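You operate a simulated robot arm through the tools that you are given. There is no shell and no other tool.

The job below is to be done with a simulated two-armed robot. You get a single attempt, and the scene is never put back.

JOB
Oil casing 2, refit its piston and check that it springs up.
Fine: a few drops, dropper back in its bottle; guide in the slot, cap screwed home; the other pistons stay in the rack.

Only the result counts: the job must be done as asked and must still hold three seconds after the hand-in. Knocking over, shifting, dropping, spilling or breaking anything else fails it. A push-on lid holds only when it is set on centred and level and pressed home; a screw cap is set on level and turned clockwise until tight.

ROBOT AND FRAMES
Two 7-joint arms with three-finger grippers on one trunk that stands fixed in place. Base frame: the origin is at the foot of the trunk, x ahead of it, y to its left, z up. Lengths are in mm, angles in rad, forces in N, time in s.
The left shoulder is at [70, 146, 1288], the right one opposite. With the tool pointing down near the work surface each hand reaches from about 100 to 620 mm from the base axis, measured 20 degrees to its own side. Payload 2.2 kg a hand.
Tool frame (each hand has its own): the origin (TCP) lies between the finger pads and is the grasp point; the fingertips stand 28 mm ahead of it; z points along the fingers, y is the line along which they close. The gripper opens to 102 mm; its body begins 71 mm behind the TCP.
Orientation is that of the tool frame in the base frame, as [roll, pitch, yaw] about the fixed x, y, z axes, in that order (R = Rz(yaw) Ry(pitch) Rx(roll)). With the fingers straight down and closing along the base's y, the tool's x points along the base's -x, its y along +y and its z along -z.

CONTROLS
- The arms move only by the tool drive_tool. It takes "left_steps", "right_steps" or both (then of equal length, played together; a hand with none holds still); each is one flat list of numbers, 7 for each row, row after row: the gripper command, from -1 (fully open) to 1 (shut), values between in proportion, then the shift along the tool's x, y, z in units of 200 mm (1.0 is 200 mm), then the turn, a rotation vector about the tool's x, y, z in units of 180 degrees (1.0 is 180 degrees). In form: [fingers, x, y, z, wx, wy, wz, fingers, x, y, z, wx, wy, wz, ...]. A call has 1 to 20 rows; each row is the pose to reach, as a shift and turn from the pose commanded when the call began, along the tool's axes at that moment. A call with a number of a shift or a turn outside -1 to 1 is refused whole. A row lasts 0.2 s, in which the tool goes at most 50 mm and 0.15 rad; a call with a longer step from one row to the next is refused whole, and so is a gripper value outside its range. A pose out of reach is approached as far as the arm can. The call stops where the force on the tool passes 40 N (or 10 N more than at its start, if that is more) or the arm is blocked; 0.2 s more then pass. Each finger travels about 203.5 mm/s and halts on what it meets, pressing with about 29 N; the grip force reading is that of the motor and also rises with nothing between the fingers. The clock runs only during rows and for 0.2 s after the last one: add rows that repeat a pose to give the fingers time. The reply holds the time, the measured pose of the TCP, the force on the tool along the base axes, the opening and the grip force, in the units named above and with some noise, with the torque about the TCP (base axes, N m) and any sound that the robot's microphone picked up.
- Cameras (640 x 400 px; columns grow to the right, rows downward): "scene" is now at [120.5, -35.5, 1498.3]; the picture's right is [-0.45, -0.89, 0.00], its down [-0.65, 0.33, -0.68] and it looks along [0.61, -0.31, -0.73] (base axes); focal length 363 px, centre (320, 200). "left" rides on the left gripper at [72, 38, -86] in its tool frame; the picture's right is [-0.46, 0.89, 0.00], its down [-0.60, -0.32, -0.73] and it looks along [-0.65, -0.34, 0.68] (tool axes); focal length 256 px, centre (320, 200). "right" rides on the right gripper at [69, 44, -86] in its tool frame; the picture's right is [-0.53, 0.85, 0.00], its down [-0.58, -0.36, -0.73] and it looks along [-0.62, -0.39, 0.68] (tool axes); focal length 256 px, centre (320, 200). There is no depth. A picture from a camera that has moved, and an enlarged one, comes with that camera's place and axes in the base frame and with its lens.
- capture(camera): a new picture of that camera. It takes no simulated time.
- lift_body(by): slides the trunk up (or, below 0, down) by that many mm; the arms and the scene camera ride with it, the base frame stays. It gives what a move gives, with no picture.
- pan_tilt(pan, tilt): turns the head with the scene camera to pan (to the left, within 1.501 rad either way) and tilt (down, from -0.506 to 1.204), counted from straight ahead of the robot. It gives what a move gives.
- close_up(camera, box): a new picture of the part [left, top, right, bottom] of that camera's present view, enlarged. It takes no simulated time.
- close_job(): hands the job in; it is judged then, once.

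Places have to be worked out from the pictures, the camera data and where the tool is seen. Open the grippers and draw the arms clear of the work before you hand the job in, unless the task says otherwise.

The tools are called by a JSON object that holds its "api" and its "payload". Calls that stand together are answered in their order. drive_tool: Moves the arms, as the interface text tells. Its arguments: {"type":"object","properties":{"left_steps":{"type":"array","items":{"type":"number"}},"right_steps":{"type":"array","items":{"type":"number"}}},"required":[]} The other tools are called the same way: lift_body (by) moves the trunk up or down; pan_tilt (pan, tilt) turns the head that bears the scene camera; capture (camera) takes a picture; close_up (camera, box) takes an enlarged picture of a part of a camera's view; close_job () hands the job in.

At the start:

```text
time_s: 0.0
left_ee_pos: [470.8, -74.2, 1185.5]
left_orientation: [3.141, 0.001, -3.139]
left_force: [0.7, -0.3, 0.0]
left_moment: [0.0, 0.01, 0.02]
left_width: 102.2
left_gripper_force: 0.1
right_ee_pos: [276.4, -352.6, 1207.9]
right_orientation: [-3.141, -0.001, -3.141]
right_force: [0.3, -0.3, 0.4]
right_moment: [0.05, 0.02, 0.0]
right_width: 102.2
right_gripper_force: 0.0
trunk travel left (down, up): [-825.0, 115.0]
head pan, tilt (commanded): [-0.469, 0.822]
```

scene: 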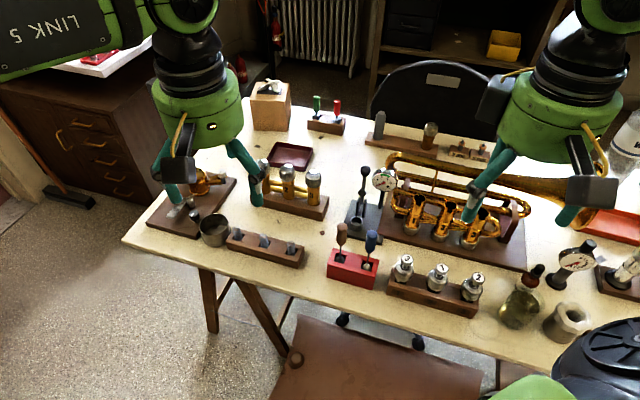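
right: 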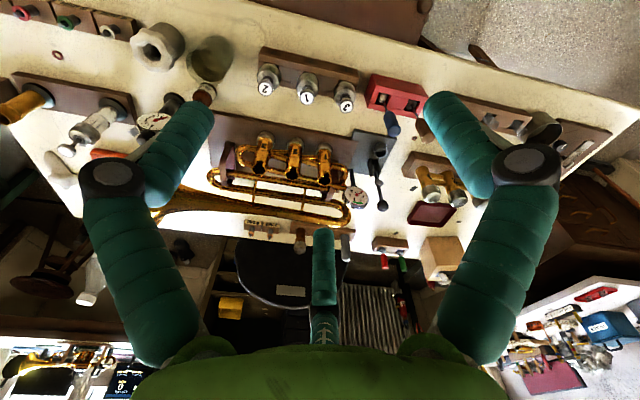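
left: 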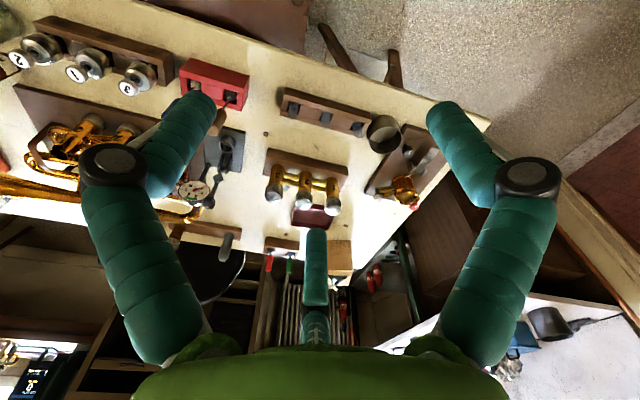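

I start by looking closer at the parts of the bench, before moving anything.

{"api": "close_up", "payload": {"camera": "scene", "box": [360, 140, 560, 265]}}

{"api": "close_up", "payload": {"camera": "scene", "box": [320, 210, 640, 350]}}

{"api": "close_up", "payload": {"camera": "scene", "box": [130, 70, 400, 290]}}

{"api": "close_up", "payload": {"camera": "right", "box": [130, 20, 450, 240]}}

{"api": "close_up", "payload": {"camera": "left", "box": [0, 0, 440, 240]}}

```text
3.20 times, centred on (460, 202) of scene
camera zoom: at [120.5, -35.5, 1498.3], right [-0.45, -0.89, 0.0], down [-0.65, 0.33, -0.68], along [0.61, -0.31, -0.73], focal length 1162 px, centre (-128, 192)
```

zoom: 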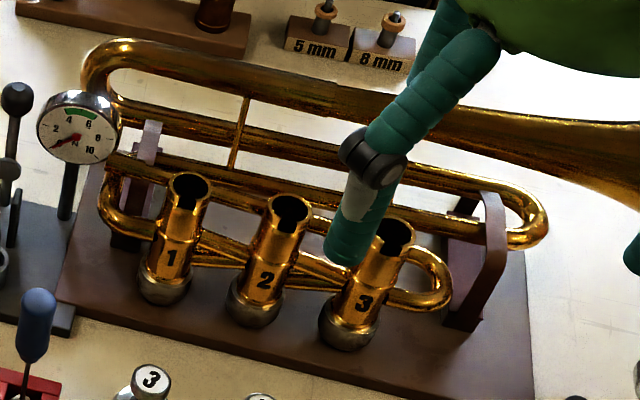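

```text
2.00 times, centred on (480, 280) of scene
camera zoom: at [120.5, -35.5, 1498.3], right [-0.45, -0.89, 0.0], down [-0.65, 0.33, -0.68], along [0.61, -0.31, -0.73], focal length 726 px, centre (0, 40)
```

zoom: 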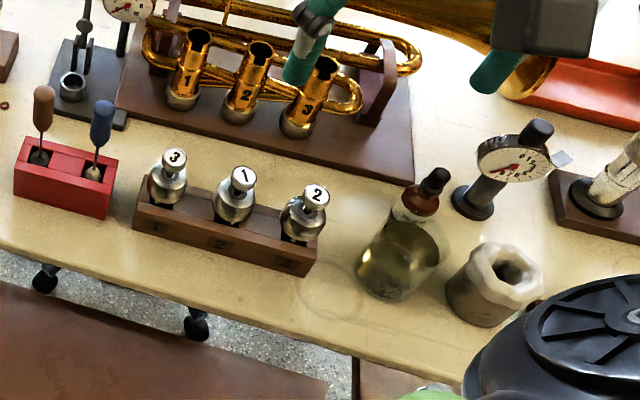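

```text
1.82 times, centred on (265, 180) of scene
camera zoom: at [120.5, -35.5, 1498.3], right [-0.45, -0.89, 0.0], down [-0.65, 0.33, -0.68], along [0.61, -0.31, -0.73], focal length 660 px, centre (420, 236)
```

zoom: 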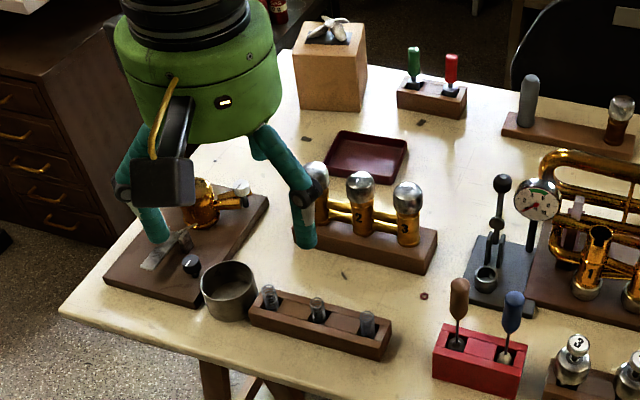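

```text
1.82 times, centred on (290, 130) of right
camera zoom: at [207.6, -308.5, 1294.2], right [0.53, 0.85, 0.0], down [0.58, -0.36, 0.73], along [0.62, -0.39, -0.68], focal length 465 px, centre (374, 327)
```

zoom: 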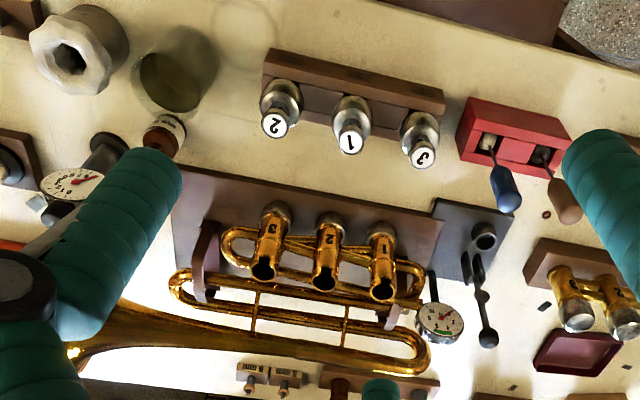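

```text
1.45 times, centred on (220, 120) of left
camera zoom: at [399.5, -36.4, 1272.3], right [0.46, 0.89, 0.0], down [0.6, -0.32, 0.73], along [0.65, -0.34, -0.68], focal length 372 px, centre (466, 316)
```

zoom: 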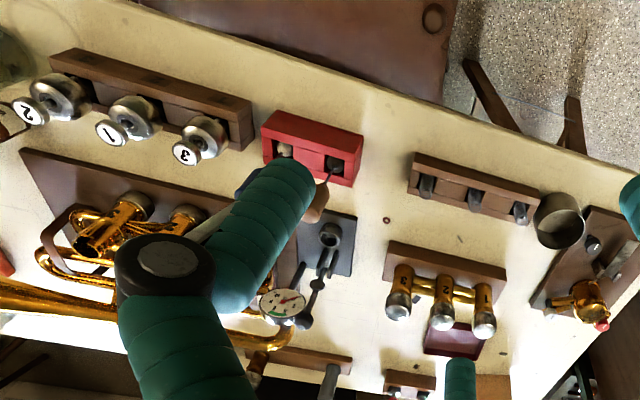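

Triangulating from the scene and right cameras, button "2" is near (315,-484,872), the dropper cap near (268,-594,838) and casing 2's rim near (473,-542,898). I turn the head further right for a better view of the work area.

{"api": "pan_tilt", "payload": {"pan": -0.95, "tilt": 0.8}}

{"api": "capture", "payload": {"camera": "scene"}}

```text
time_s: 0.9
left_ee_pos: [470.9, -73.6, 1185.4]
left_orientation: [3.141, -0.001, -3.139]
left_force: [-0.2, -0.2, -0.3]
left_moment: [-0.04, 0.0, 0.02]
left_width: 101.8
left_gripper_force: 0.1
right_ee_pos: [276.1, -352.6, 1207.8]
right_orientation: [-3.141, 0.002, 3.141]
right_force: [0.0, -0.3, -1.6]
right_moment: [0.01, 0.01, 0.0]
right_width: 102.2
right_gripper_force: 0.1
trunk travel left (down, up): [-825.0, 115.0]
head pan, tilt (commanded): [-0.949, 0.799]
```

```text
taken
camera scene: at [96.5, -65.0, 1500.1], right [-0.81, -0.58, 0.0], down [-0.42, 0.58, -0.7], along [0.41, -0.57, -0.72], focal length 363 px, centre (320, 200)
```

scene: 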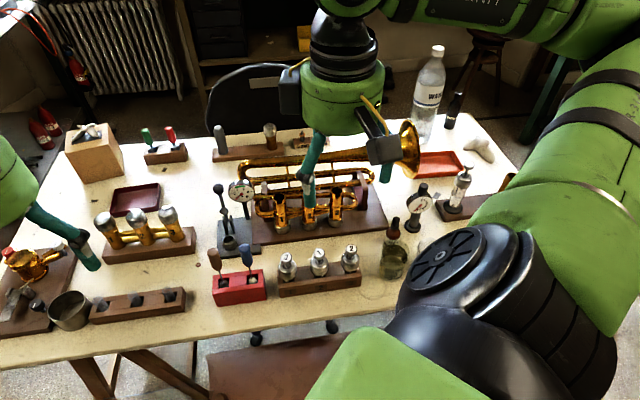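

The whole right side of the bench is now visible. I zoom in on the trumpet, the bottle and the rack.

{"api": "close_up", "payload": {"camera": "scene", "box": [200, 150, 400, 275]}}

{"api": "close_up", "payload": {"camera": "scene", "box": [260, 200, 420, 300]}}

{"api": "close_up", "payload": {"camera": "scene", "box": [360, 130, 520, 230]}}

```text
3.20 times, centred on (300, 212) of scene
camera zoom: at [96.5, -65.0, 1500.1], right [-0.81, -0.58, 0.0], down [-0.42, 0.58, -0.7], along [0.41, -0.57, -0.72], focal length 1162 px, centre (384, 160)
```

zoom: 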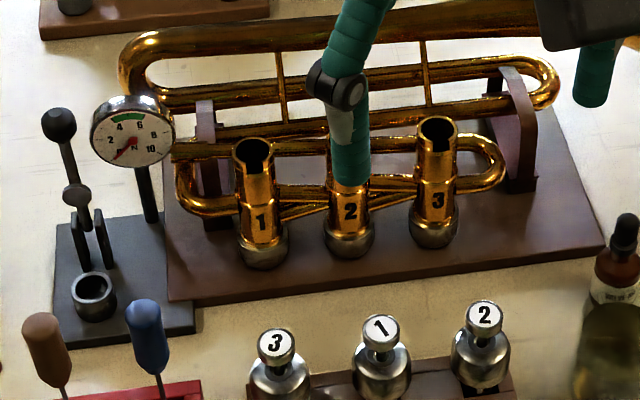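

```text
4.00 times, centred on (340, 250) of scene
camera zoom: at [96.5, -65.0, 1500.1], right [-0.81, -0.58, 0.0], down [-0.42, 0.58, -0.7], along [0.41, -0.57, -0.72], focal length 1453 px, centre (240, 0)
```

zoom: 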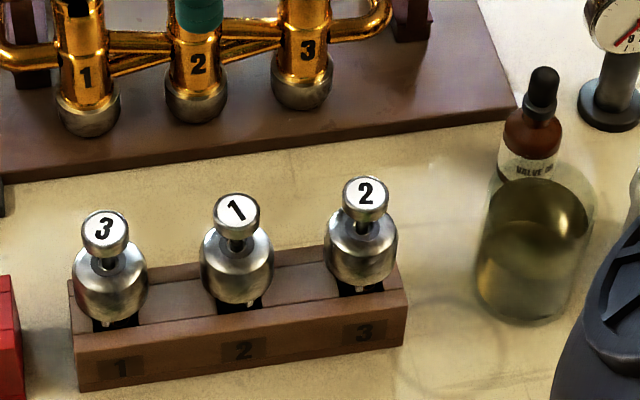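

```text
4.00 times, centred on (440, 180) of scene
camera zoom: at [96.5, -65.0, 1500.1], right [-0.81, -0.58, 0.0], down [-0.42, 0.58, -0.7], along [0.41, -0.57, -0.72], focal length 1453 px, centre (-160, 280)
```

zoom: 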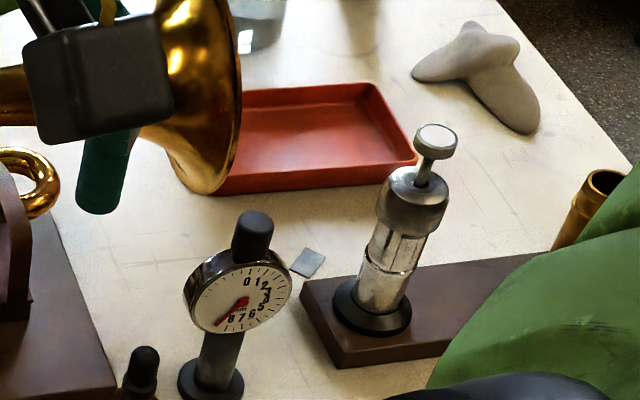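

The oil seems to be a small brown dropper bottle (black bulb) next to or in a glass jar; the pistons sit in the rack with the "2" button at slot 3. I close the right fingers in free air so they stop hiding the bottle in the wrist view, then look again.

{"api": "drive_tool", "payload": {"right_steps": [1, 0, 0, 0, 0, 0, 0, 1, 0, 0, 0, 0, 0, 0, 1, 0, 0, 0, 0, 0, 0]}}

{"api": "close_up", "payload": {"camera": "right", "box": [120, 0, 376, 160]}}

{"api": "capture", "payload": {"camera": "right"}}

```text
time_s: 1.7
left_ee_pos: [472.3, -73.6, 1186.2]
left_orientation: [-3.141, 0.0, -3.14]
left_force: [-0.1, -0.6, 0.4]
left_moment: [-0.03, -0.02, 0.04]
left_width: 101.8
left_gripper_force: 0.1
right_ee_pos: [276.4, -353.0, 1208.1]
right_orientation: [-3.141, -0.001, -3.141]
right_force: [0.3, -0.1, -0.4]
right_moment: [0.01, 0.0, -0.01]
right_width: 2.2
right_gripper_force: 28.6
trunk travel left (down, up): [-825.0, 115.0]
head pan, tilt (commanded): [-0.949, 0.799]
```

```text
2.50 times, centred on (248, 80) of right
camera zoom: at [207.6, -308.5, 1294.2], right [0.53, 0.85, 0.0], down [0.58, -0.36, 0.73], along [0.62, -0.39, -0.68], focal length 640 px, centre (500, 500)
```

zoom: 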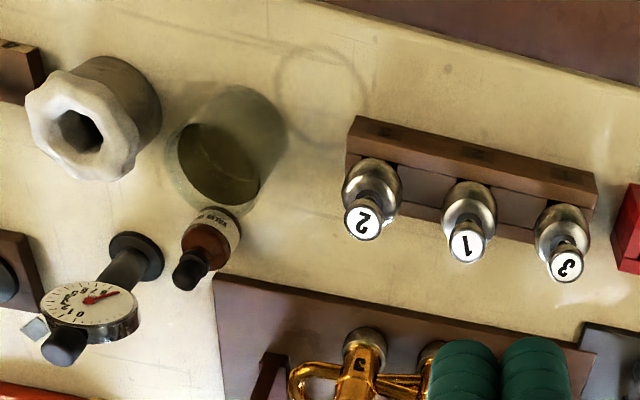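

```text
taken
camera right: at [207.6, -308.5, 1294.2], right [0.53, 0.85, 0.0], down [0.58, -0.36, 0.73], along [0.62, -0.39, -0.68], focal length 256 px, centre (320, 200)
```

right: 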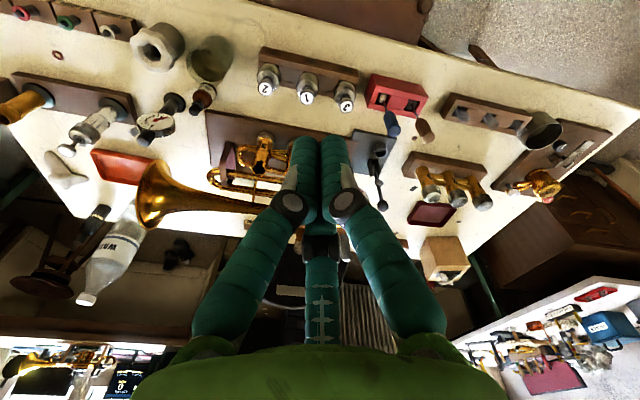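

A brown "VALVE OIL" bottle with a black bulb stands by an open glass jar; bulb near (269,-591,891), table near z=746. I lower the trunk 150 mm for reach; both hands stay well above everything.

{"api": "lift_body", "payload": {"by": -150}}

{"api": "capture", "payload": {"camera": "scene"}}

{"api": "capture", "payload": {"camera": "right"}}

```text
time_s: 3.5
left_ee_pos: [470.6, -74.7, 1035.1]
left_orientation: [-3.14, -0.001, -3.14]
left_force: [0.7, 0.0, -0.2]
left_moment: [-0.01, 0.04, 0.01]
left_width: 102.0
left_gripper_force: 0.0
right_ee_pos: [276.1, -353.5, 1057.5]
right_orientation: [-3.141, 0.0, -3.141]
right_force: [-0.6, -0.1, 0.1]
right_moment: [0.0, 0.02, -0.01]
right_width: 2.1
right_gripper_force: 29.5
trunk travel left (down, up): [-675.0, 265.0]
head pan, tilt (commanded): [-0.949, 0.799]
```

```text
taken
camera scene: at [96.3, -65.0, 1350.2], right [-0.81, -0.58, 0.0], down [-0.42, 0.58, -0.7], along [0.41, -0.57, -0.72], focal length 363 px, centre (320, 200)
```

scene: 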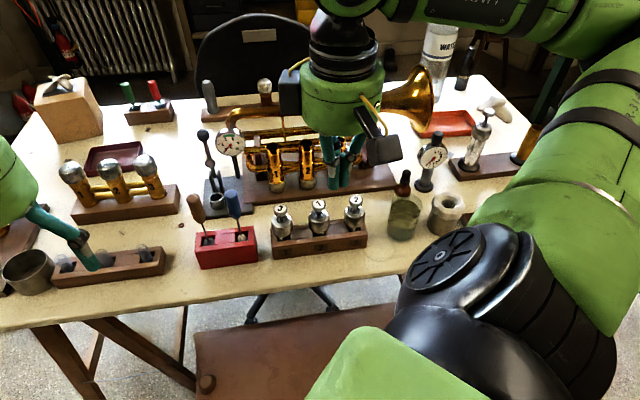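

```text
taken
camera right: at [207.5, -308.4, 1144.3], right [0.53, 0.85, 0.0], down [0.58, -0.36, 0.73], along [0.62, -0.39, -0.68], focal length 256 px, centre (320, 200)
```

right: 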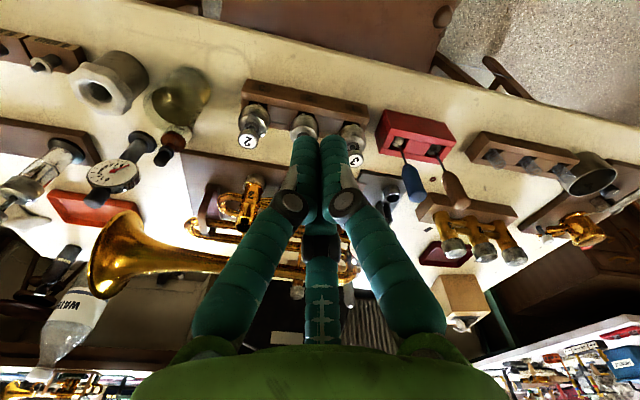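

The table's front edge runs at about 45° to the base axes. I bring the right hand (closed) to about (361,-447,948), yawed -50°, to look at the dropper bottle from nearby; clearance to pistons and trumpet is ample.

{"api": "drive_tool", "payload": {"right_steps": [1, -0.0607, -0.0671, 0.0779, 0, 0, 0.0397, 1, -0.1214, -0.1343, 0.1557, 0, 0, 0.0794, 1, -0.1821, -0.2014, 0.2336, 0, 0, 0.119, 1, -0.2429, -0.2686, 0.3114, 0, 0, 0.1587, 1, -0.3036, -0.3357, 0.3893, 0, 0, 0.1984, 1, -0.3643, -0.4029, 0.4671, 0, 0, 0.2381, 1, -0.425, -0.47, 0.545, 0, 0, 0.2778]}}

{"api": "capture", "payload": {"camera": "right"}}

{"api": "capture", "payload": {"camera": "scene"}}

```text
time_s: 5.1
left_ee_pos: [471.4, -76.0, 1035.5]
left_orientation: [3.141, 0.002, -3.141]
left_force: [1.1, -0.2, -0.1]
left_moment: [0.0, 0.02, 0.0]
left_width: 102.2
left_gripper_force: 0.0
right_ee_pos: [361.0, -448.0, 947.8]
right_orientation: [-3.142, -0.001, 2.266]
right_force: [-0.2, -0.4, 0.7]
right_moment: [0.01, 0.02, 0.02]
right_width: 1.9
right_gripper_force: 28.6
trunk travel left (down, up): [-675.0, 265.0]
head pan, tilt (commanded): [-0.949, 0.799]
```

```text
taken
camera right: at [349.9, -366.3, 1034.3], right [0.99, 0.13, 0.0], down [0.09, -0.68, 0.73], along [0.1, -0.72, -0.68], focal length 256 px, centre (320, 200)
```

right: 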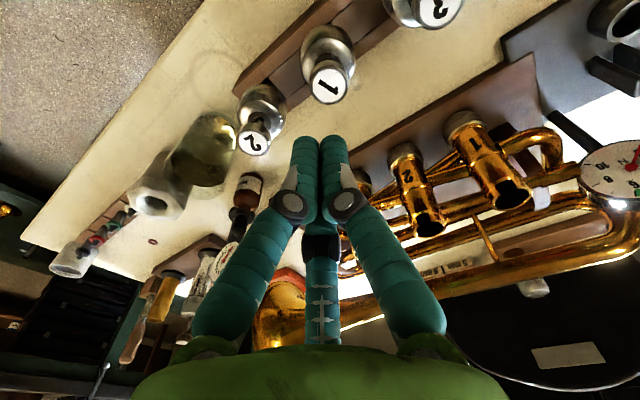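

```text
taken
camera scene: at [97.0, -65.8, 1350.0], right [-0.81, -0.58, 0.0], down [-0.42, 0.58, -0.7], along [0.41, -0.57, -0.72], focal length 363 px, centre (320, 200)
```

scene: 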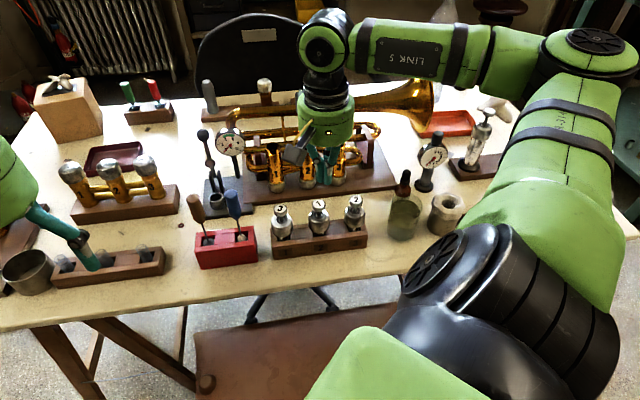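

The hand reached the pose exactly. I zoom into this wrist view to study the bottle, the pistons and casing 2's slot.

{"api": "close_up", "payload": {"camera": "right", "box": [180, 70, 308, 270]}}

{"api": "close_up", "payload": {"camera": "right", "box": [360, 90, 540, 250]}}

{"api": "close_up", "payload": {"camera": "right", "box": [50, 150, 290, 370]}}

{"api": "close_up", "payload": {"camera": "scene", "box": [340, 150, 468, 250]}}

```text
2.00 times, centred on (244, 170) of right
camera zoom: at [349.9, -366.3, 1034.3], right [0.99, 0.13, 0.0], down [0.09, -0.68, 0.73], along [0.1, -0.72, -0.68], focal length 512 px, centre (472, 260)
```

zoom: 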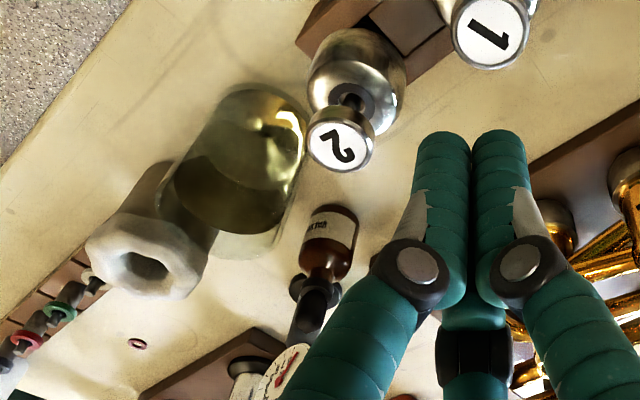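

```text
2.50 times, centred on (450, 170) of right
camera zoom: at [349.9, -366.3, 1034.3], right [0.99, 0.13, 0.0], down [0.09, -0.68, 0.73], along [0.1, -0.72, -0.68], focal length 640 px, centre (-5, 275)
```

zoom: 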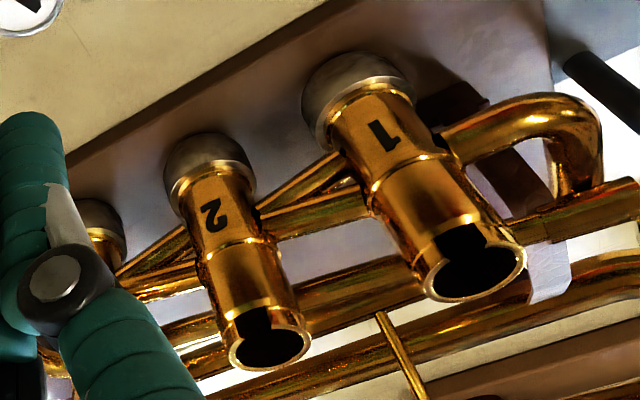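

```text
1.82 times, centred on (170, 260) of right
camera zoom: at [349.9, -366.3, 1034.3], right [0.99, 0.13, 0.0], down [0.09, -0.68, 0.73], along [0.1, -0.72, -0.68], focal length 465 px, centre (593, 91)
```

zoom: 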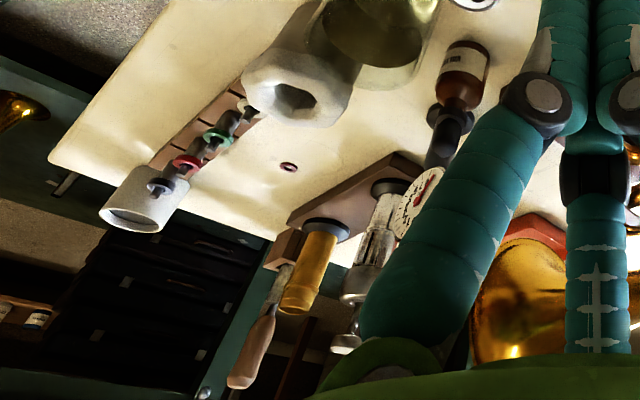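

```text
4.00 times, centred on (404, 200) of scene
camera zoom: at [97.0, -65.8, 1350.0], right [-0.81, -0.58, 0.0], down [-0.42, 0.58, -0.7], along [0.41, -0.57, -0.72], focal length 1453 px, centre (-16, 200)
```

zoom: 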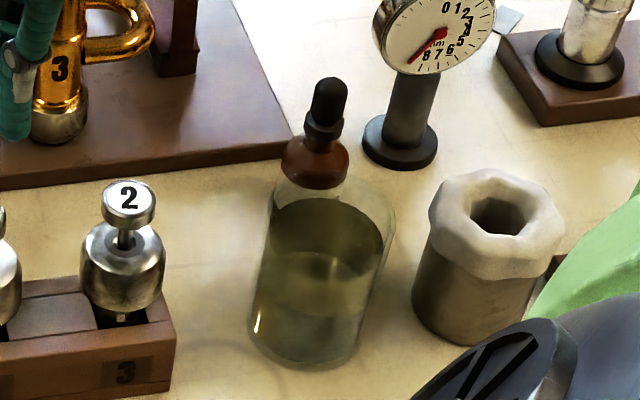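

Fingers sit at 120° (three-jaw), so round parts self-centre. The dropper bottle stands just behind the jar (jar around (240,-563)), so I move the right hand to about (224,-544,985), yaw 165°, and open the fingers to look at the dropper close up.

{"api": "drive_tool", "payload": {"right_steps": [1, 0.01, -0.119, -0.06, 0, 0, -0.028, 1, 0.02, -0.238, -0.12, 0, 0, -0.056, 1, 0.03, -0.357, -0.185, 0, 0, -0.084, 1, 0.04, -0.476, -0.185, 0, 0, -0.112, 1, 0.05, -0.595, -0.185, 0, 0, -0.14, 0, 0.06, -0.714, -0.185, 0, 0, -0.168, -1, 0.07, -0.833, -0.185, 0, 0, -0.1954, -1, 0.07, -0.833, -0.185, 0, 0, -0.1954, -1, 0.07, -0.833, -0.185, 0, 0, -0.1954]}}

{"api": "capture", "payload": {"camera": "right"}}

{"api": "capture", "payload": {"camera": "scene"}}

```text
time_s: 7.1
left_ee_pos: [472.0, -74.4, 1034.9]
left_orientation: [3.141, -0.001, -3.14]
left_force: [0.3, -0.3, 0.6]
left_moment: [0.01, -0.02, 0.04]
left_width: 102.1
left_gripper_force: 0.0
right_ee_pos: [225.7, -542.2, 986.5]
right_orientation: [3.141, -0.001, 2.886]
right_force: [0.2, 0.0, 0.5]
right_moment: [0.02, 0.02, 0.0]
right_width: 102.1
right_gripper_force: 0.2
trunk travel left (down, up): [-675.0, 265.0]
head pan, tilt (commanded): [-0.949, 0.799]
```

```text
taken
camera right: at [169.1, -482.4, 1073.5], right [0.73, 0.68, 0.0], down [0.47, -0.5, 0.73], along [0.5, -0.54, -0.68], focal length 256 px, centre (320, 200)
```

right: 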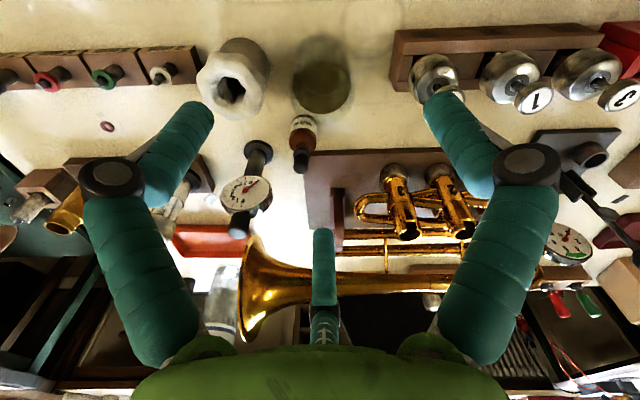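

```text
taken
camera scene: at [96.3, -64.6, 1350.1], right [-0.81, -0.58, 0.0], down [-0.42, 0.58, -0.7], along [0.41, -0.57, -0.72], focal length 363 px, centre (320, 200)
```

scene: 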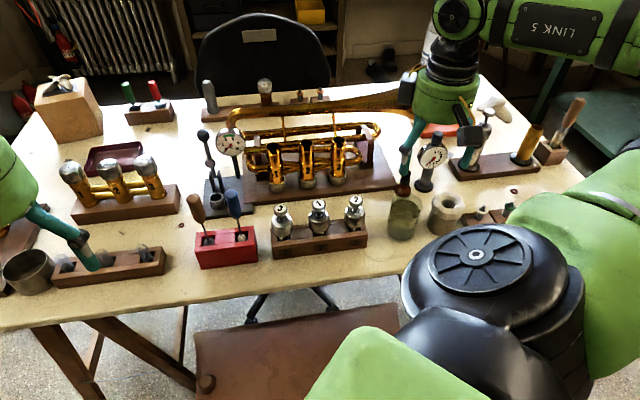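

Both the bottle and the casings are now visible without obstruction. I zoom in on each from both cameras.

{"api": "close_up", "payload": {"camera": "right", "box": [250, 40, 378, 190]}}

{"api": "close_up", "payload": {"camera": "scene", "box": [250, 120, 378, 200]}}

{"api": "close_up", "payload": {"camera": "scene", "box": [260, 180, 388, 260]}}

{"api": "close_up", "payload": {"camera": "right", "box": [330, 40, 640, 260]}}

{"api": "close_up", "payload": {"camera": "scene", "box": [380, 110, 540, 250]}}

```text
2.67 times, centred on (314, 115) of right
camera zoom: at [169.1, -482.4, 1073.5], right [0.73, 0.68, 0.0], down [0.47, -0.5, 0.73], along [0.5, -0.54, -0.68], focal length 683 px, centre (336, 427)
```

zoom: 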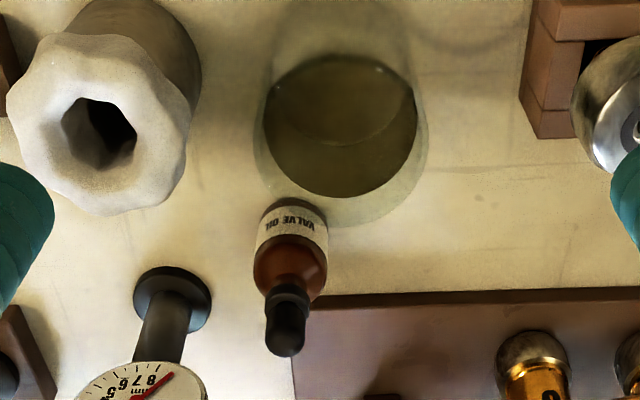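

```text
5.00 times, centred on (314, 160) of scene
camera zoom: at [96.3, -64.6, 1350.1], right [-0.81, -0.58, 0.0], down [-0.42, 0.58, -0.7], along [0.41, -0.57, -0.72], focal length 1816 px, centre (350, 400)
```

zoom: 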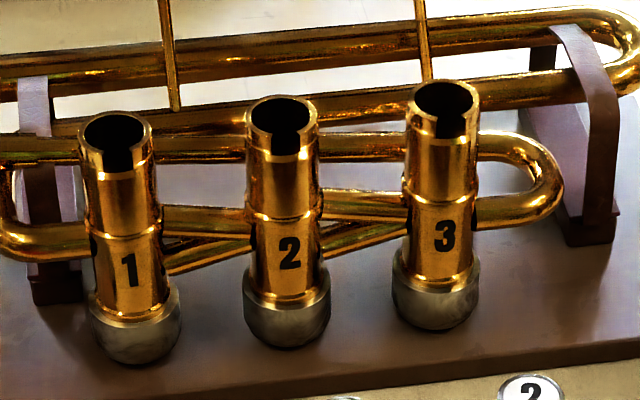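

```text
5.00 times, centred on (324, 220) of scene
camera zoom: at [96.3, -64.6, 1350.1], right [-0.81, -0.58, 0.0], down [-0.42, 0.58, -0.7], along [0.41, -0.57, -0.72], focal length 1816 px, centre (300, 100)
```

zoom: 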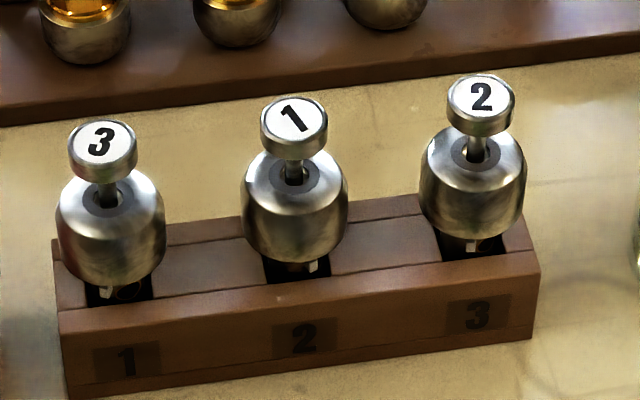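

```text
1.82 times, centred on (485, 150) of right
camera zoom: at [169.1, -482.4, 1073.5], right [0.73, 0.68, 0.0], down [0.47, -0.5, 0.73], along [0.5, -0.54, -0.68], focal length 465 px, centre (20, 291)
```

zoom: 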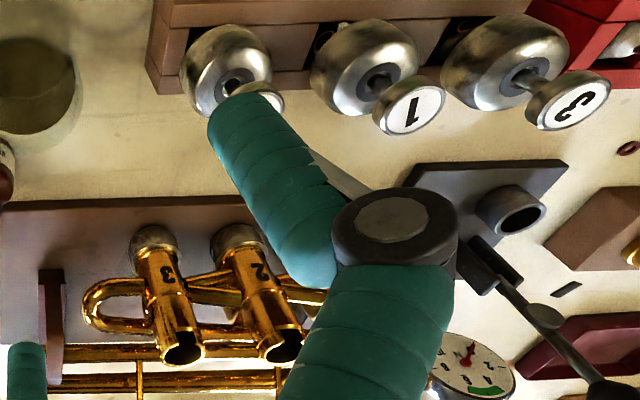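

```text
2.86 times, centred on (460, 180) of scene
camera zoom: at [96.3, -64.6, 1350.1], right [-0.81, -0.58, 0.0], down [-0.42, 0.58, -0.7], along [0.41, -0.57, -0.72], focal length 1038 px, centre (-80, 257)
```

zoom: 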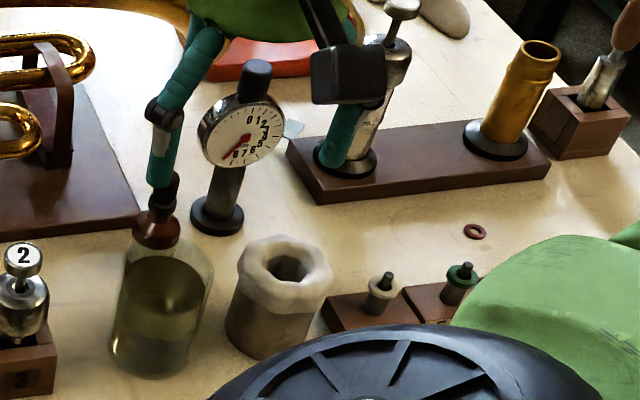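

Re-triangulating with better baselines: dropper bulb top about (283,-638,850), button 2 top (316,-486,868), casing 2 rim about (481,-549,885), gauge next to the bottle tops out at 898. I hover half-open above the dropper to check reach and alignment.

{"api": "drive_tool", "payload": {"right_steps": [0, -0.08, -0.078, 0, 0, 0, 0, 0, -0.16, -0.156, 0, 0, 0, 0, 0, -0.24, -0.234, 0, 0, 0, 0, 0, -0.32, -0.312, 0.05, 0, 0, 0, 0, -0.398, -0.391, 0.15, 0, 0, 0, 0, -0.398, -0.391, 0.2825, 0, 0, 0, 0, -0.398, -0.391, 0.2825, 0, 0, 0]}}

{"api": "capture", "payload": {"camera": "right"}}

{"api": "capture", "payload": {"camera": "scene"}}

```text
time_s: 8.7
left_ee_pos: [469.1, -74.4, 1036.1]
left_orientation: [3.141, 0.003, -3.14]
left_force: [-0.2, 0.2, 0.4]
left_moment: [0.0, -0.03, -0.01]
left_width: 102.2
left_gripper_force: 0.1
right_ee_pos: [294.2, -576.7, 938.2]
right_orientation: [-3.14, 0.006, 2.878]
right_force: [-1.4, 0.9, -0.4]
right_moment: [-0.04, -0.04, 0.01]
right_width: 50.8
right_gripper_force: 0.0
right hand out of reach, approached as far as the arm can: row 2, 3, 4, 5, 6, 7
trunk travel left (down, up): [-675.0, 265.0]
head pan, tilt (commanded): [-0.949, 0.799]
```

```text
taken
camera right: at [238.1, -515.8, 1024.6], right [0.73, 0.68, 0.0], down [0.46, -0.5, 0.73], along [0.5, -0.54, -0.68], focal length 256 px, centre (320, 200)
```

right: 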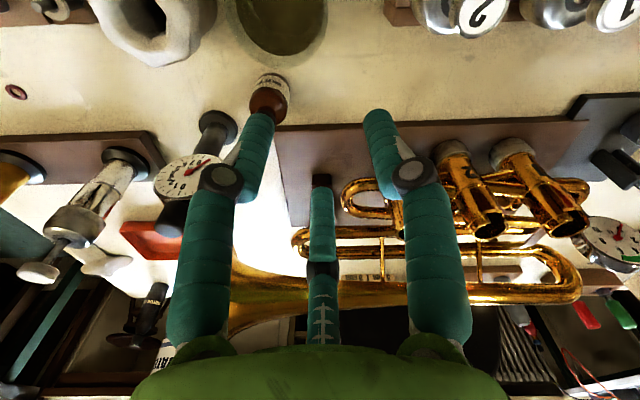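

```text
taken
camera scene: at [93.5, -64.6, 1350.4], right [-0.81, -0.58, 0.0], down [-0.42, 0.58, -0.7], along [0.41, -0.57, -0.72], focal length 363 px, centre (320, 200)
```

scene: 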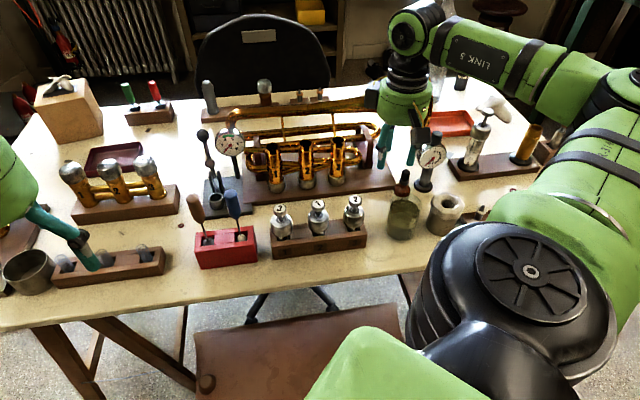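

The target was beyond the right arm's reach at this trunk height (wrist well above shoulder level), so raising the trunk should extend the reach. I raise it 200 mm and re-test.

{"api": "lift_body", "payload": {"by": 200}}

{"api": "drive_tool", "payload": {"right_steps": [0, 0, 0, 0, 0, 0, 0, 0, 0, 0, 0, 0, 0, 0]}}

```text
time_s: 10.8
left_ee_pos: [470.6, -74.7, 1235.6]
left_orientation: [-3.14, 0.0, -3.14]
left_force: [0.4, 0.2, -0.8]
left_moment: [0.0, -0.01, -0.03]
left_width: 102.0
left_gripper_force: 0.0
right_ee_pos: [295.0, -576.6, 1137.6]
right_orientation: [-3.14, -0.001, 2.883]
right_force: [0.0, 0.3, 0.0]
right_moment: [0.01, -0.02, 0.0]
right_width: 51.1
right_gripper_force: 0.0
trunk travel left (down, up): [-875.0, 65.0]
head pan, tilt (commanded): [-0.949, 0.799]
```

```text
time_s: 11.4
left_ee_pos: [472.6, -74.2, 1235.3]
left_orientation: [3.14, 0.0, -3.14]
left_force: [0.2, -1.3, 0.5]
left_moment: [0.01, -0.03, 0.02]
left_width: 101.9
left_gripper_force: 0.1
right_ee_pos: [295.2, -577.8, 1137.1]
right_orientation: [-3.14, -0.001, 2.882]
right_force: [-0.2, 0.4, 0.8]
right_moment: [-0.02, -0.01, 0.03]
right_width: 51.2
right_gripper_force: 0.1
trunk travel left (down, up): [-875.0, 65.0]
head pan, tilt (commanded): [-0.949, 0.799]
```

The commanded pose follows the reached one. I go back down to z≈938 at the higher trunk setting, then push outward toward the bottle's axis.

{"api": "drive_tool", "payload": {"right_steps": [0, 0, 0, 0.2, 0, 0, 0, 0, 0, 0, 0.4, 0, 0, 0, 0, 0, 0, 0.6, 0, 0, 0, 0, 0, 0, 0.8, 0, 0, 0, 0, 0, 0, 1.0, 0, 0, 0, 0, 0, 0, 1.0, 0, 0, 0]}}

{"api": "drive_tool", "payload": {"right_steps": [0, -0.01, -0.1, 0, 0, 0, 0, 0, -0.02, -0.2, 0, 0, 0, 0, 0, -0.02, -0.31, 0, 0, 0, 0, 0, -0.02, -0.31, 0, 0, 0, 0]}}

{"api": "capture", "payload": {"camera": "right"}}

{"api": "capture", "payload": {"camera": "scene"}}

```text
time_s: 12.8
left_ee_pos: [471.6, -74.1, 1235.9]
left_orientation: [3.141, 0.0, -3.141]
left_force: [-0.1, 0.4, 1.2]
left_moment: [0.02, -0.01, 0.03]
left_width: 101.9
left_gripper_force: 0.0
right_ee_pos: [296.8, -576.1, 937.4]
right_orientation: [-3.135, 0.003, 2.878]
right_force: [0.8, -0.1, 0.0]
right_moment: [0.0, 0.0, -0.03]
right_width: 51.0
right_gripper_force: 0.0
right hand out of reach, approached as far as the arm can: row 5
trunk travel left (down, up): [-875.0, 65.0]
head pan, tilt (commanded): [-0.949, 0.799]
```

```text
time_s: 13.8
left_ee_pos: [471.4, -74.5, 1235.9]
left_orientation: [3.141, 0.001, -3.14]
left_force: [-0.4, 0.2, 0.9]
left_moment: [0.0, -0.03, -0.01]
left_width: 102.1
left_gripper_force: 0.1
right_ee_pos: [292.4, -576.3, 938.1]
right_orientation: [-3.133, 0.003, 2.879]
right_force: [0.3, 0.1, 0.1]
right_moment: [-0.01, -0.01, 0.01]
right_width: 50.9
right_gripper_force: 0.1
right hand out of reach, approached as far as the arm can: row 1, 2, 3, 4
trunk travel left (down, up): [-875.0, 65.0]
head pan, tilt (commanded): [-0.949, 0.799]
```

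```text
taken
camera right: at [237.7, -514.5, 1025.0], right [0.74, 0.68, -0.01], down [0.46, -0.5, 0.73], along [0.49, -0.54, -0.68], focal length 256 px, centre (320, 200)
```

right: 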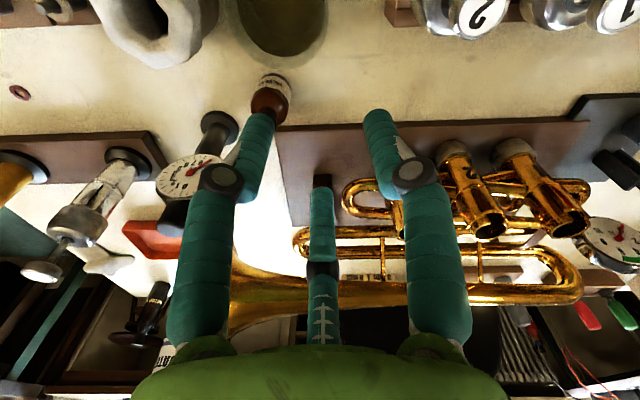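

```text
taken
camera scene: at [96.7, -65.1, 1550.1], right [-0.81, -0.58, 0.0], down [-0.42, 0.58, -0.7], along [0.41, -0.57, -0.72], focal length 363 px, centre (320, 200)
```

scene: 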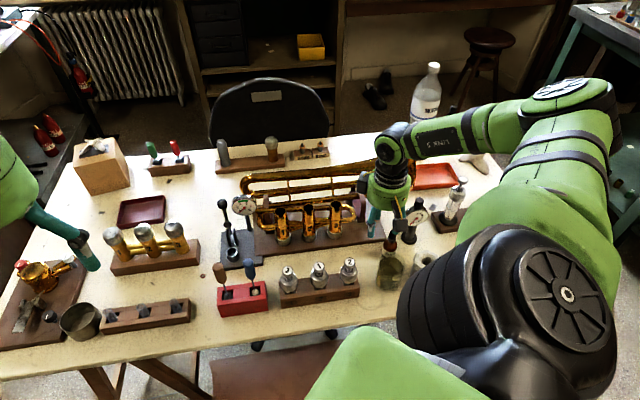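

Same limit at this height too, although the arm is clearly not stretched out, so a wrist joint limit at this yaw is likely the cause. I rotate the hand's yaw and try again to move outward at a safe height.

{"api": "drive_tool", "payload": {"right_steps": [0, 0, 0, -0.1, 0, 0, 0.045, 0, 0, 0, -0.2, 0, 0, 0.09, 0, 0, 0, -0.2, 0, 0, 0.135, 0, 0, 0, -0.2, 0, 0, 0.18, 0, 0, 0, -0.2, 0, 0, 0.225, 0, 0, 0, -0.2, 0, 0, 0.25, 0, 0, 0, -0.2, 0, 0, 0.25]}}

{"api": "drive_tool", "payload": {"right_steps": [0, -0.15, -0.1, 0, 0, 0, 0, 0, -0.3, -0.2, 0, 0, 0, 0, 0, -0.3, -0.2, 0, 0, 0, 0]}}

```text
time_s: 15.4
left_ee_pos: [472.0, -74.5, 1234.6]
left_orientation: [-3.141, -0.001, -3.138]
left_force: [-0.5, -0.2, 0.1]
left_moment: [-0.04, -0.01, -0.02]
left_width: 101.7
left_gripper_force: 0.0
right_ee_pos: [290.7, -574.9, 977.0]
right_orientation: [-3.141, 0.001, 2.095]
right_force: [0.4, 0.1, -0.1]
right_moment: [0.0, -0.02, 0.03]
right_width: 51.0
right_gripper_force: 0.2
trunk travel left (down, up): [-875.0, 65.0]
head pan, tilt (commanded): [-0.949, 0.799]
```

```text
time_s: 16.2
left_ee_pos: [471.1, -73.1, 1236.2]
left_orientation: [-3.141, 0.0, -3.14]
left_force: [0.6, -0.8, 0.6]
left_moment: [-0.01, -0.01, 0.02]
left_width: 102.0
left_gripper_force: 0.0
right_ee_pos: [287.1, -644.1, 980.2]
right_orientation: [-3.141, 0.0, 2.096]
right_force: [0.5, -0.2, -1.1]
right_moment: [0.03, 0.01, 0.02]
right_width: 51.0
right_gripper_force: 0.0
trunk travel left (down, up): [-875.0, 65.0]
head pan, tilt (commanded): [-0.949, 0.799]
```

With yaw 120° the bottle's position is reachable. Let me look from here.

{"api": "capture", "payload": {"camera": "right"}}

{"api": "capture", "payload": {"camera": "scene"}}

```text
taken
camera right: at [290.5, -562.5, 1066.5], right [1.0, -0.04, 0.0], down [-0.03, -0.68, 0.73], along [-0.03, -0.73, -0.68], focal length 256 px, centre (320, 200)
```

right: 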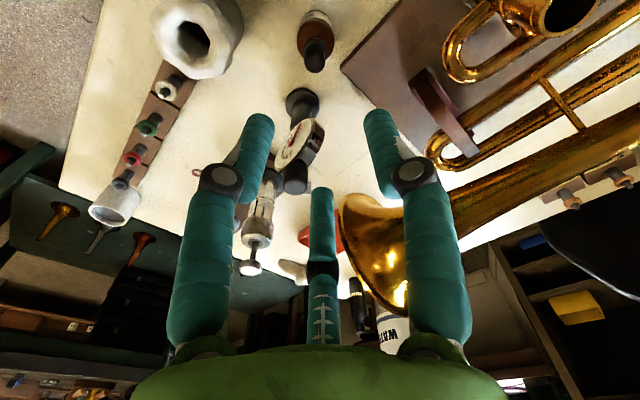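

```text
taken
camera scene: at [96.3, -64.2, 1550.2], right [-0.81, -0.58, 0.0], down [-0.42, 0.58, -0.7], along [0.41, -0.57, -0.72], focal length 363 px, centre (320, 200)
```

scene: 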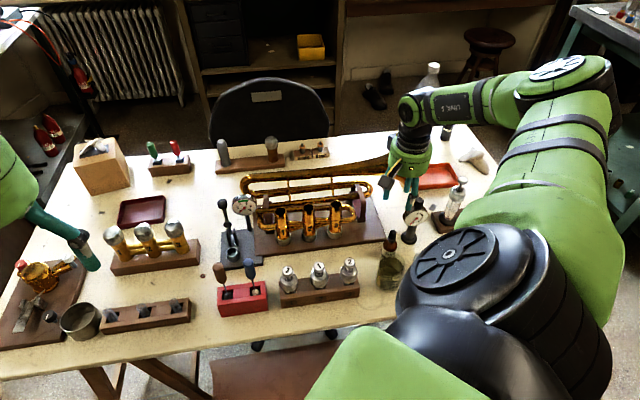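

The bulb now lies nearly under the tool axis. I zoom for a precise fix of the bulb and bottle.

{"api": "close_up", "payload": {"camera": "right", "box": [256, 0, 384, 80]}}

{"api": "close_up", "payload": {"camera": "scene", "box": [350, 205, 430, 295]}}

{"api": "close_up", "payload": {"camera": "scene", "box": [250, 170, 378, 250]}}

```text
5.00 times, centred on (320, 40) of right
camera zoom: at [290.5, -562.5, 1066.5], right [1.0, -0.04, 0.0], down [-0.03, -0.68, 0.73], along [-0.03, -0.73, -0.68], focal length 1280 px, centre (320, 1000)
```

zoom: 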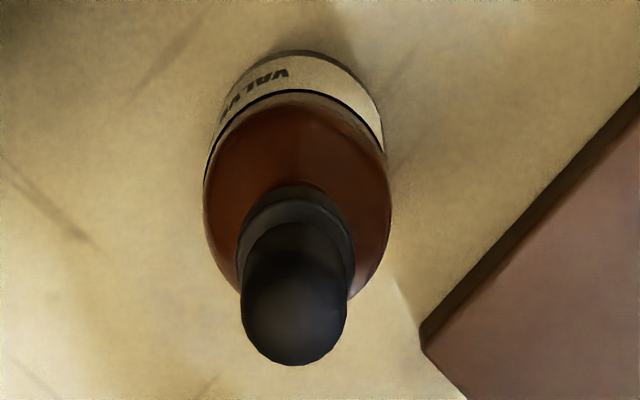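

```text
4.44 times, centred on (390, 250) of scene
camera zoom: at [96.3, -64.2, 1550.2], right [-0.81, -0.58, 0.0], down [-0.42, 0.58, -0.7], along [0.41, -0.57, -0.72], focal length 1614 px, centre (9, -22)
```

zoom: 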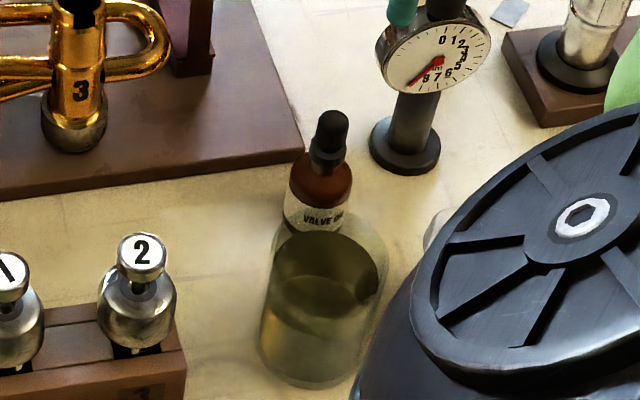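

```text
5.00 times, centred on (314, 210) of scene
camera zoom: at [96.3, -64.2, 1550.2], right [-0.81, -0.58, 0.0], down [-0.42, 0.58, -0.7], along [0.41, -0.57, -0.72], focal length 1816 px, centre (350, 150)
```

zoom: 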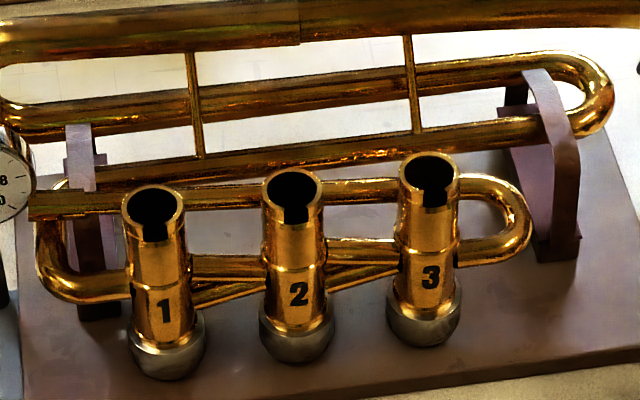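

Bulb dome centre refined to (283.6,-638.5,840), bulb about 17 mm wide, top at 849, collar below about z=820. Before gripping anything I check reach over casing 2, travelling high at z≈1000.

{"api": "drive_tool", "payload": {"right_steps": [0, -0.0095, 0.135, -0.05, 0, 0, 0, 0, -0.019, 0.27, -0.1, 0, 0, 0, 0, -0.0285, 0.405, -0.1, 0, 0, 0, 0, -0.038, 0.54, -0.1, 0, 0, 0]}}

{"api": "drive_tool", "payload": {"right_steps": [0, -0.0095, 0.135, 0, 0, 0, 0, 0, -0.019, 0.27, 0, 0, 0, 0, 0, -0.0285, 0.405, 0, 0, 0, 0, 0, -0.038, 0.54, 0, 0, 0, 0]}}

{"api": "capture", "payload": {"camera": "right"}}

{"api": "capture", "payload": {"camera": "scene"}}

```text
time_s: 17.2
left_ee_pos: [472.4, -73.7, 1234.1]
left_orientation: [-3.141, -0.001, -3.138]
left_force: [0.4, 0.0, -0.2]
left_moment: [0.04, 0.03, 0.01]
left_width: 102.0
left_gripper_force: 0.0
right_ee_pos: [383.5, -598.5, 997.0]
right_orientation: [-3.139, 0.001, 2.095]
right_force: [0.0, 0.3, -0.7]
right_moment: [0.0, 0.03, 0.01]
right_width: 50.9
right_gripper_force: 0.1
trunk travel left (down, up): [-875.0, 65.0]
head pan, tilt (commanded): [-0.949, 0.799]
```

```text
time_s: 18.2
left_ee_pos: [472.6, -72.9, 1234.8]
left_orientation: [-3.141, -0.001, -3.141]
left_force: [0.7, -0.2, -0.4]
left_moment: [0.01, 0.01, -0.01]
left_width: 102.0
left_gripper_force: 0.1
right_ee_pos: [480.7, -549.9, 996.8]
right_orientation: [-3.141, 0.002, 2.094]
right_force: [-0.2, 0.2, -0.1]
right_moment: [0.0, 0.02, 0.06]
right_width: 51.0
right_gripper_force: 0.0
trunk travel left (down, up): [-875.0, 65.0]
head pan, tilt (commanded): [-0.949, 0.799]
```

```text
taken
camera right: at [484.9, -467.2, 1083.2], right [1.0, -0.04, 0.0], down [-0.03, -0.68, 0.73], along [-0.03, -0.73, -0.68], focal length 256 px, centre (320, 200)
```

right: 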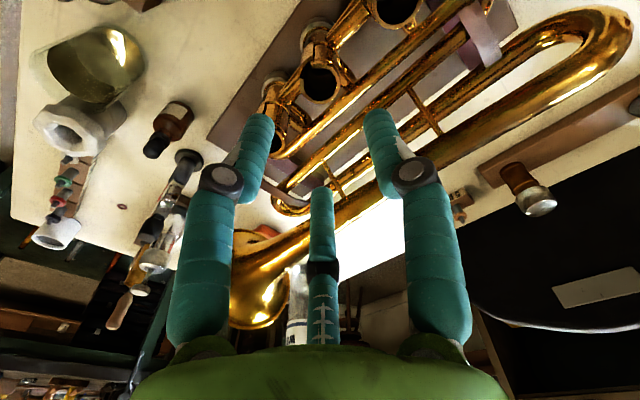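

```text
taken
camera scene: at [98.2, -64.1, 1550.0], right [-0.81, -0.58, 0.0], down [-0.42, 0.58, -0.7], along [0.41, -0.57, -0.72], focal length 363 px, centre (320, 200)
```

scene: 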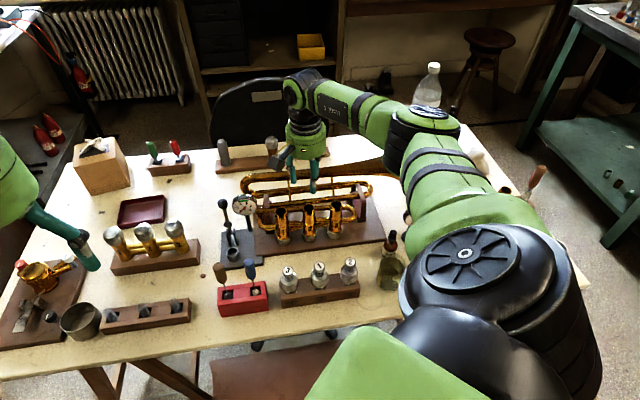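

Casing 2's position is within reach. I zoom in to locate its mouth and slot precisely.

{"api": "close_up", "payload": {"camera": "right", "box": [240, 0, 440, 125]}}

{"api": "close_up", "payload": {"camera": "scene", "box": [250, 170, 378, 250]}}

```text
3.20 times, centred on (340, 62) of right
camera zoom: at [484.9, -467.2, 1083.2], right [1.0, -0.04, 0.0], down [-0.03, -0.68, 0.73], along [-0.03, -0.73, -0.68], focal length 819 px, centre (256, 640)
```

zoom: 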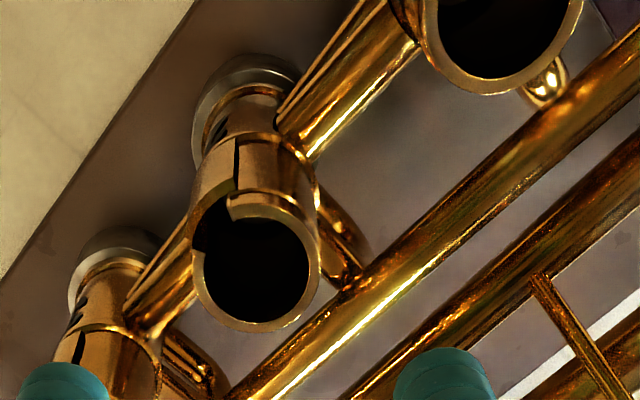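

```text
5.00 times, centred on (314, 210) of scene
camera zoom: at [98.2, -64.1, 1550.0], right [-0.81, -0.58, 0.0], down [-0.42, 0.58, -0.7], along [0.41, -0.57, -0.72], focal length 1816 px, centre (350, 150)
```

zoom: 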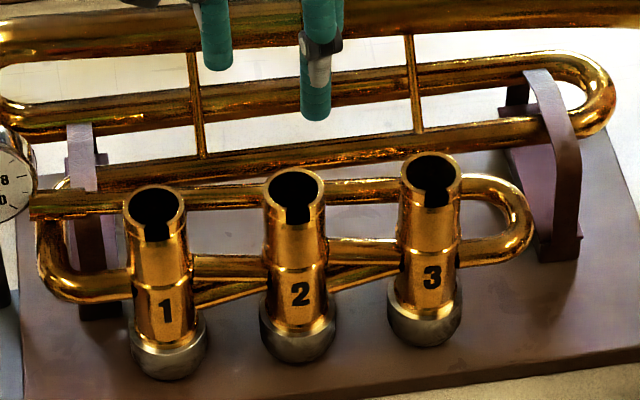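

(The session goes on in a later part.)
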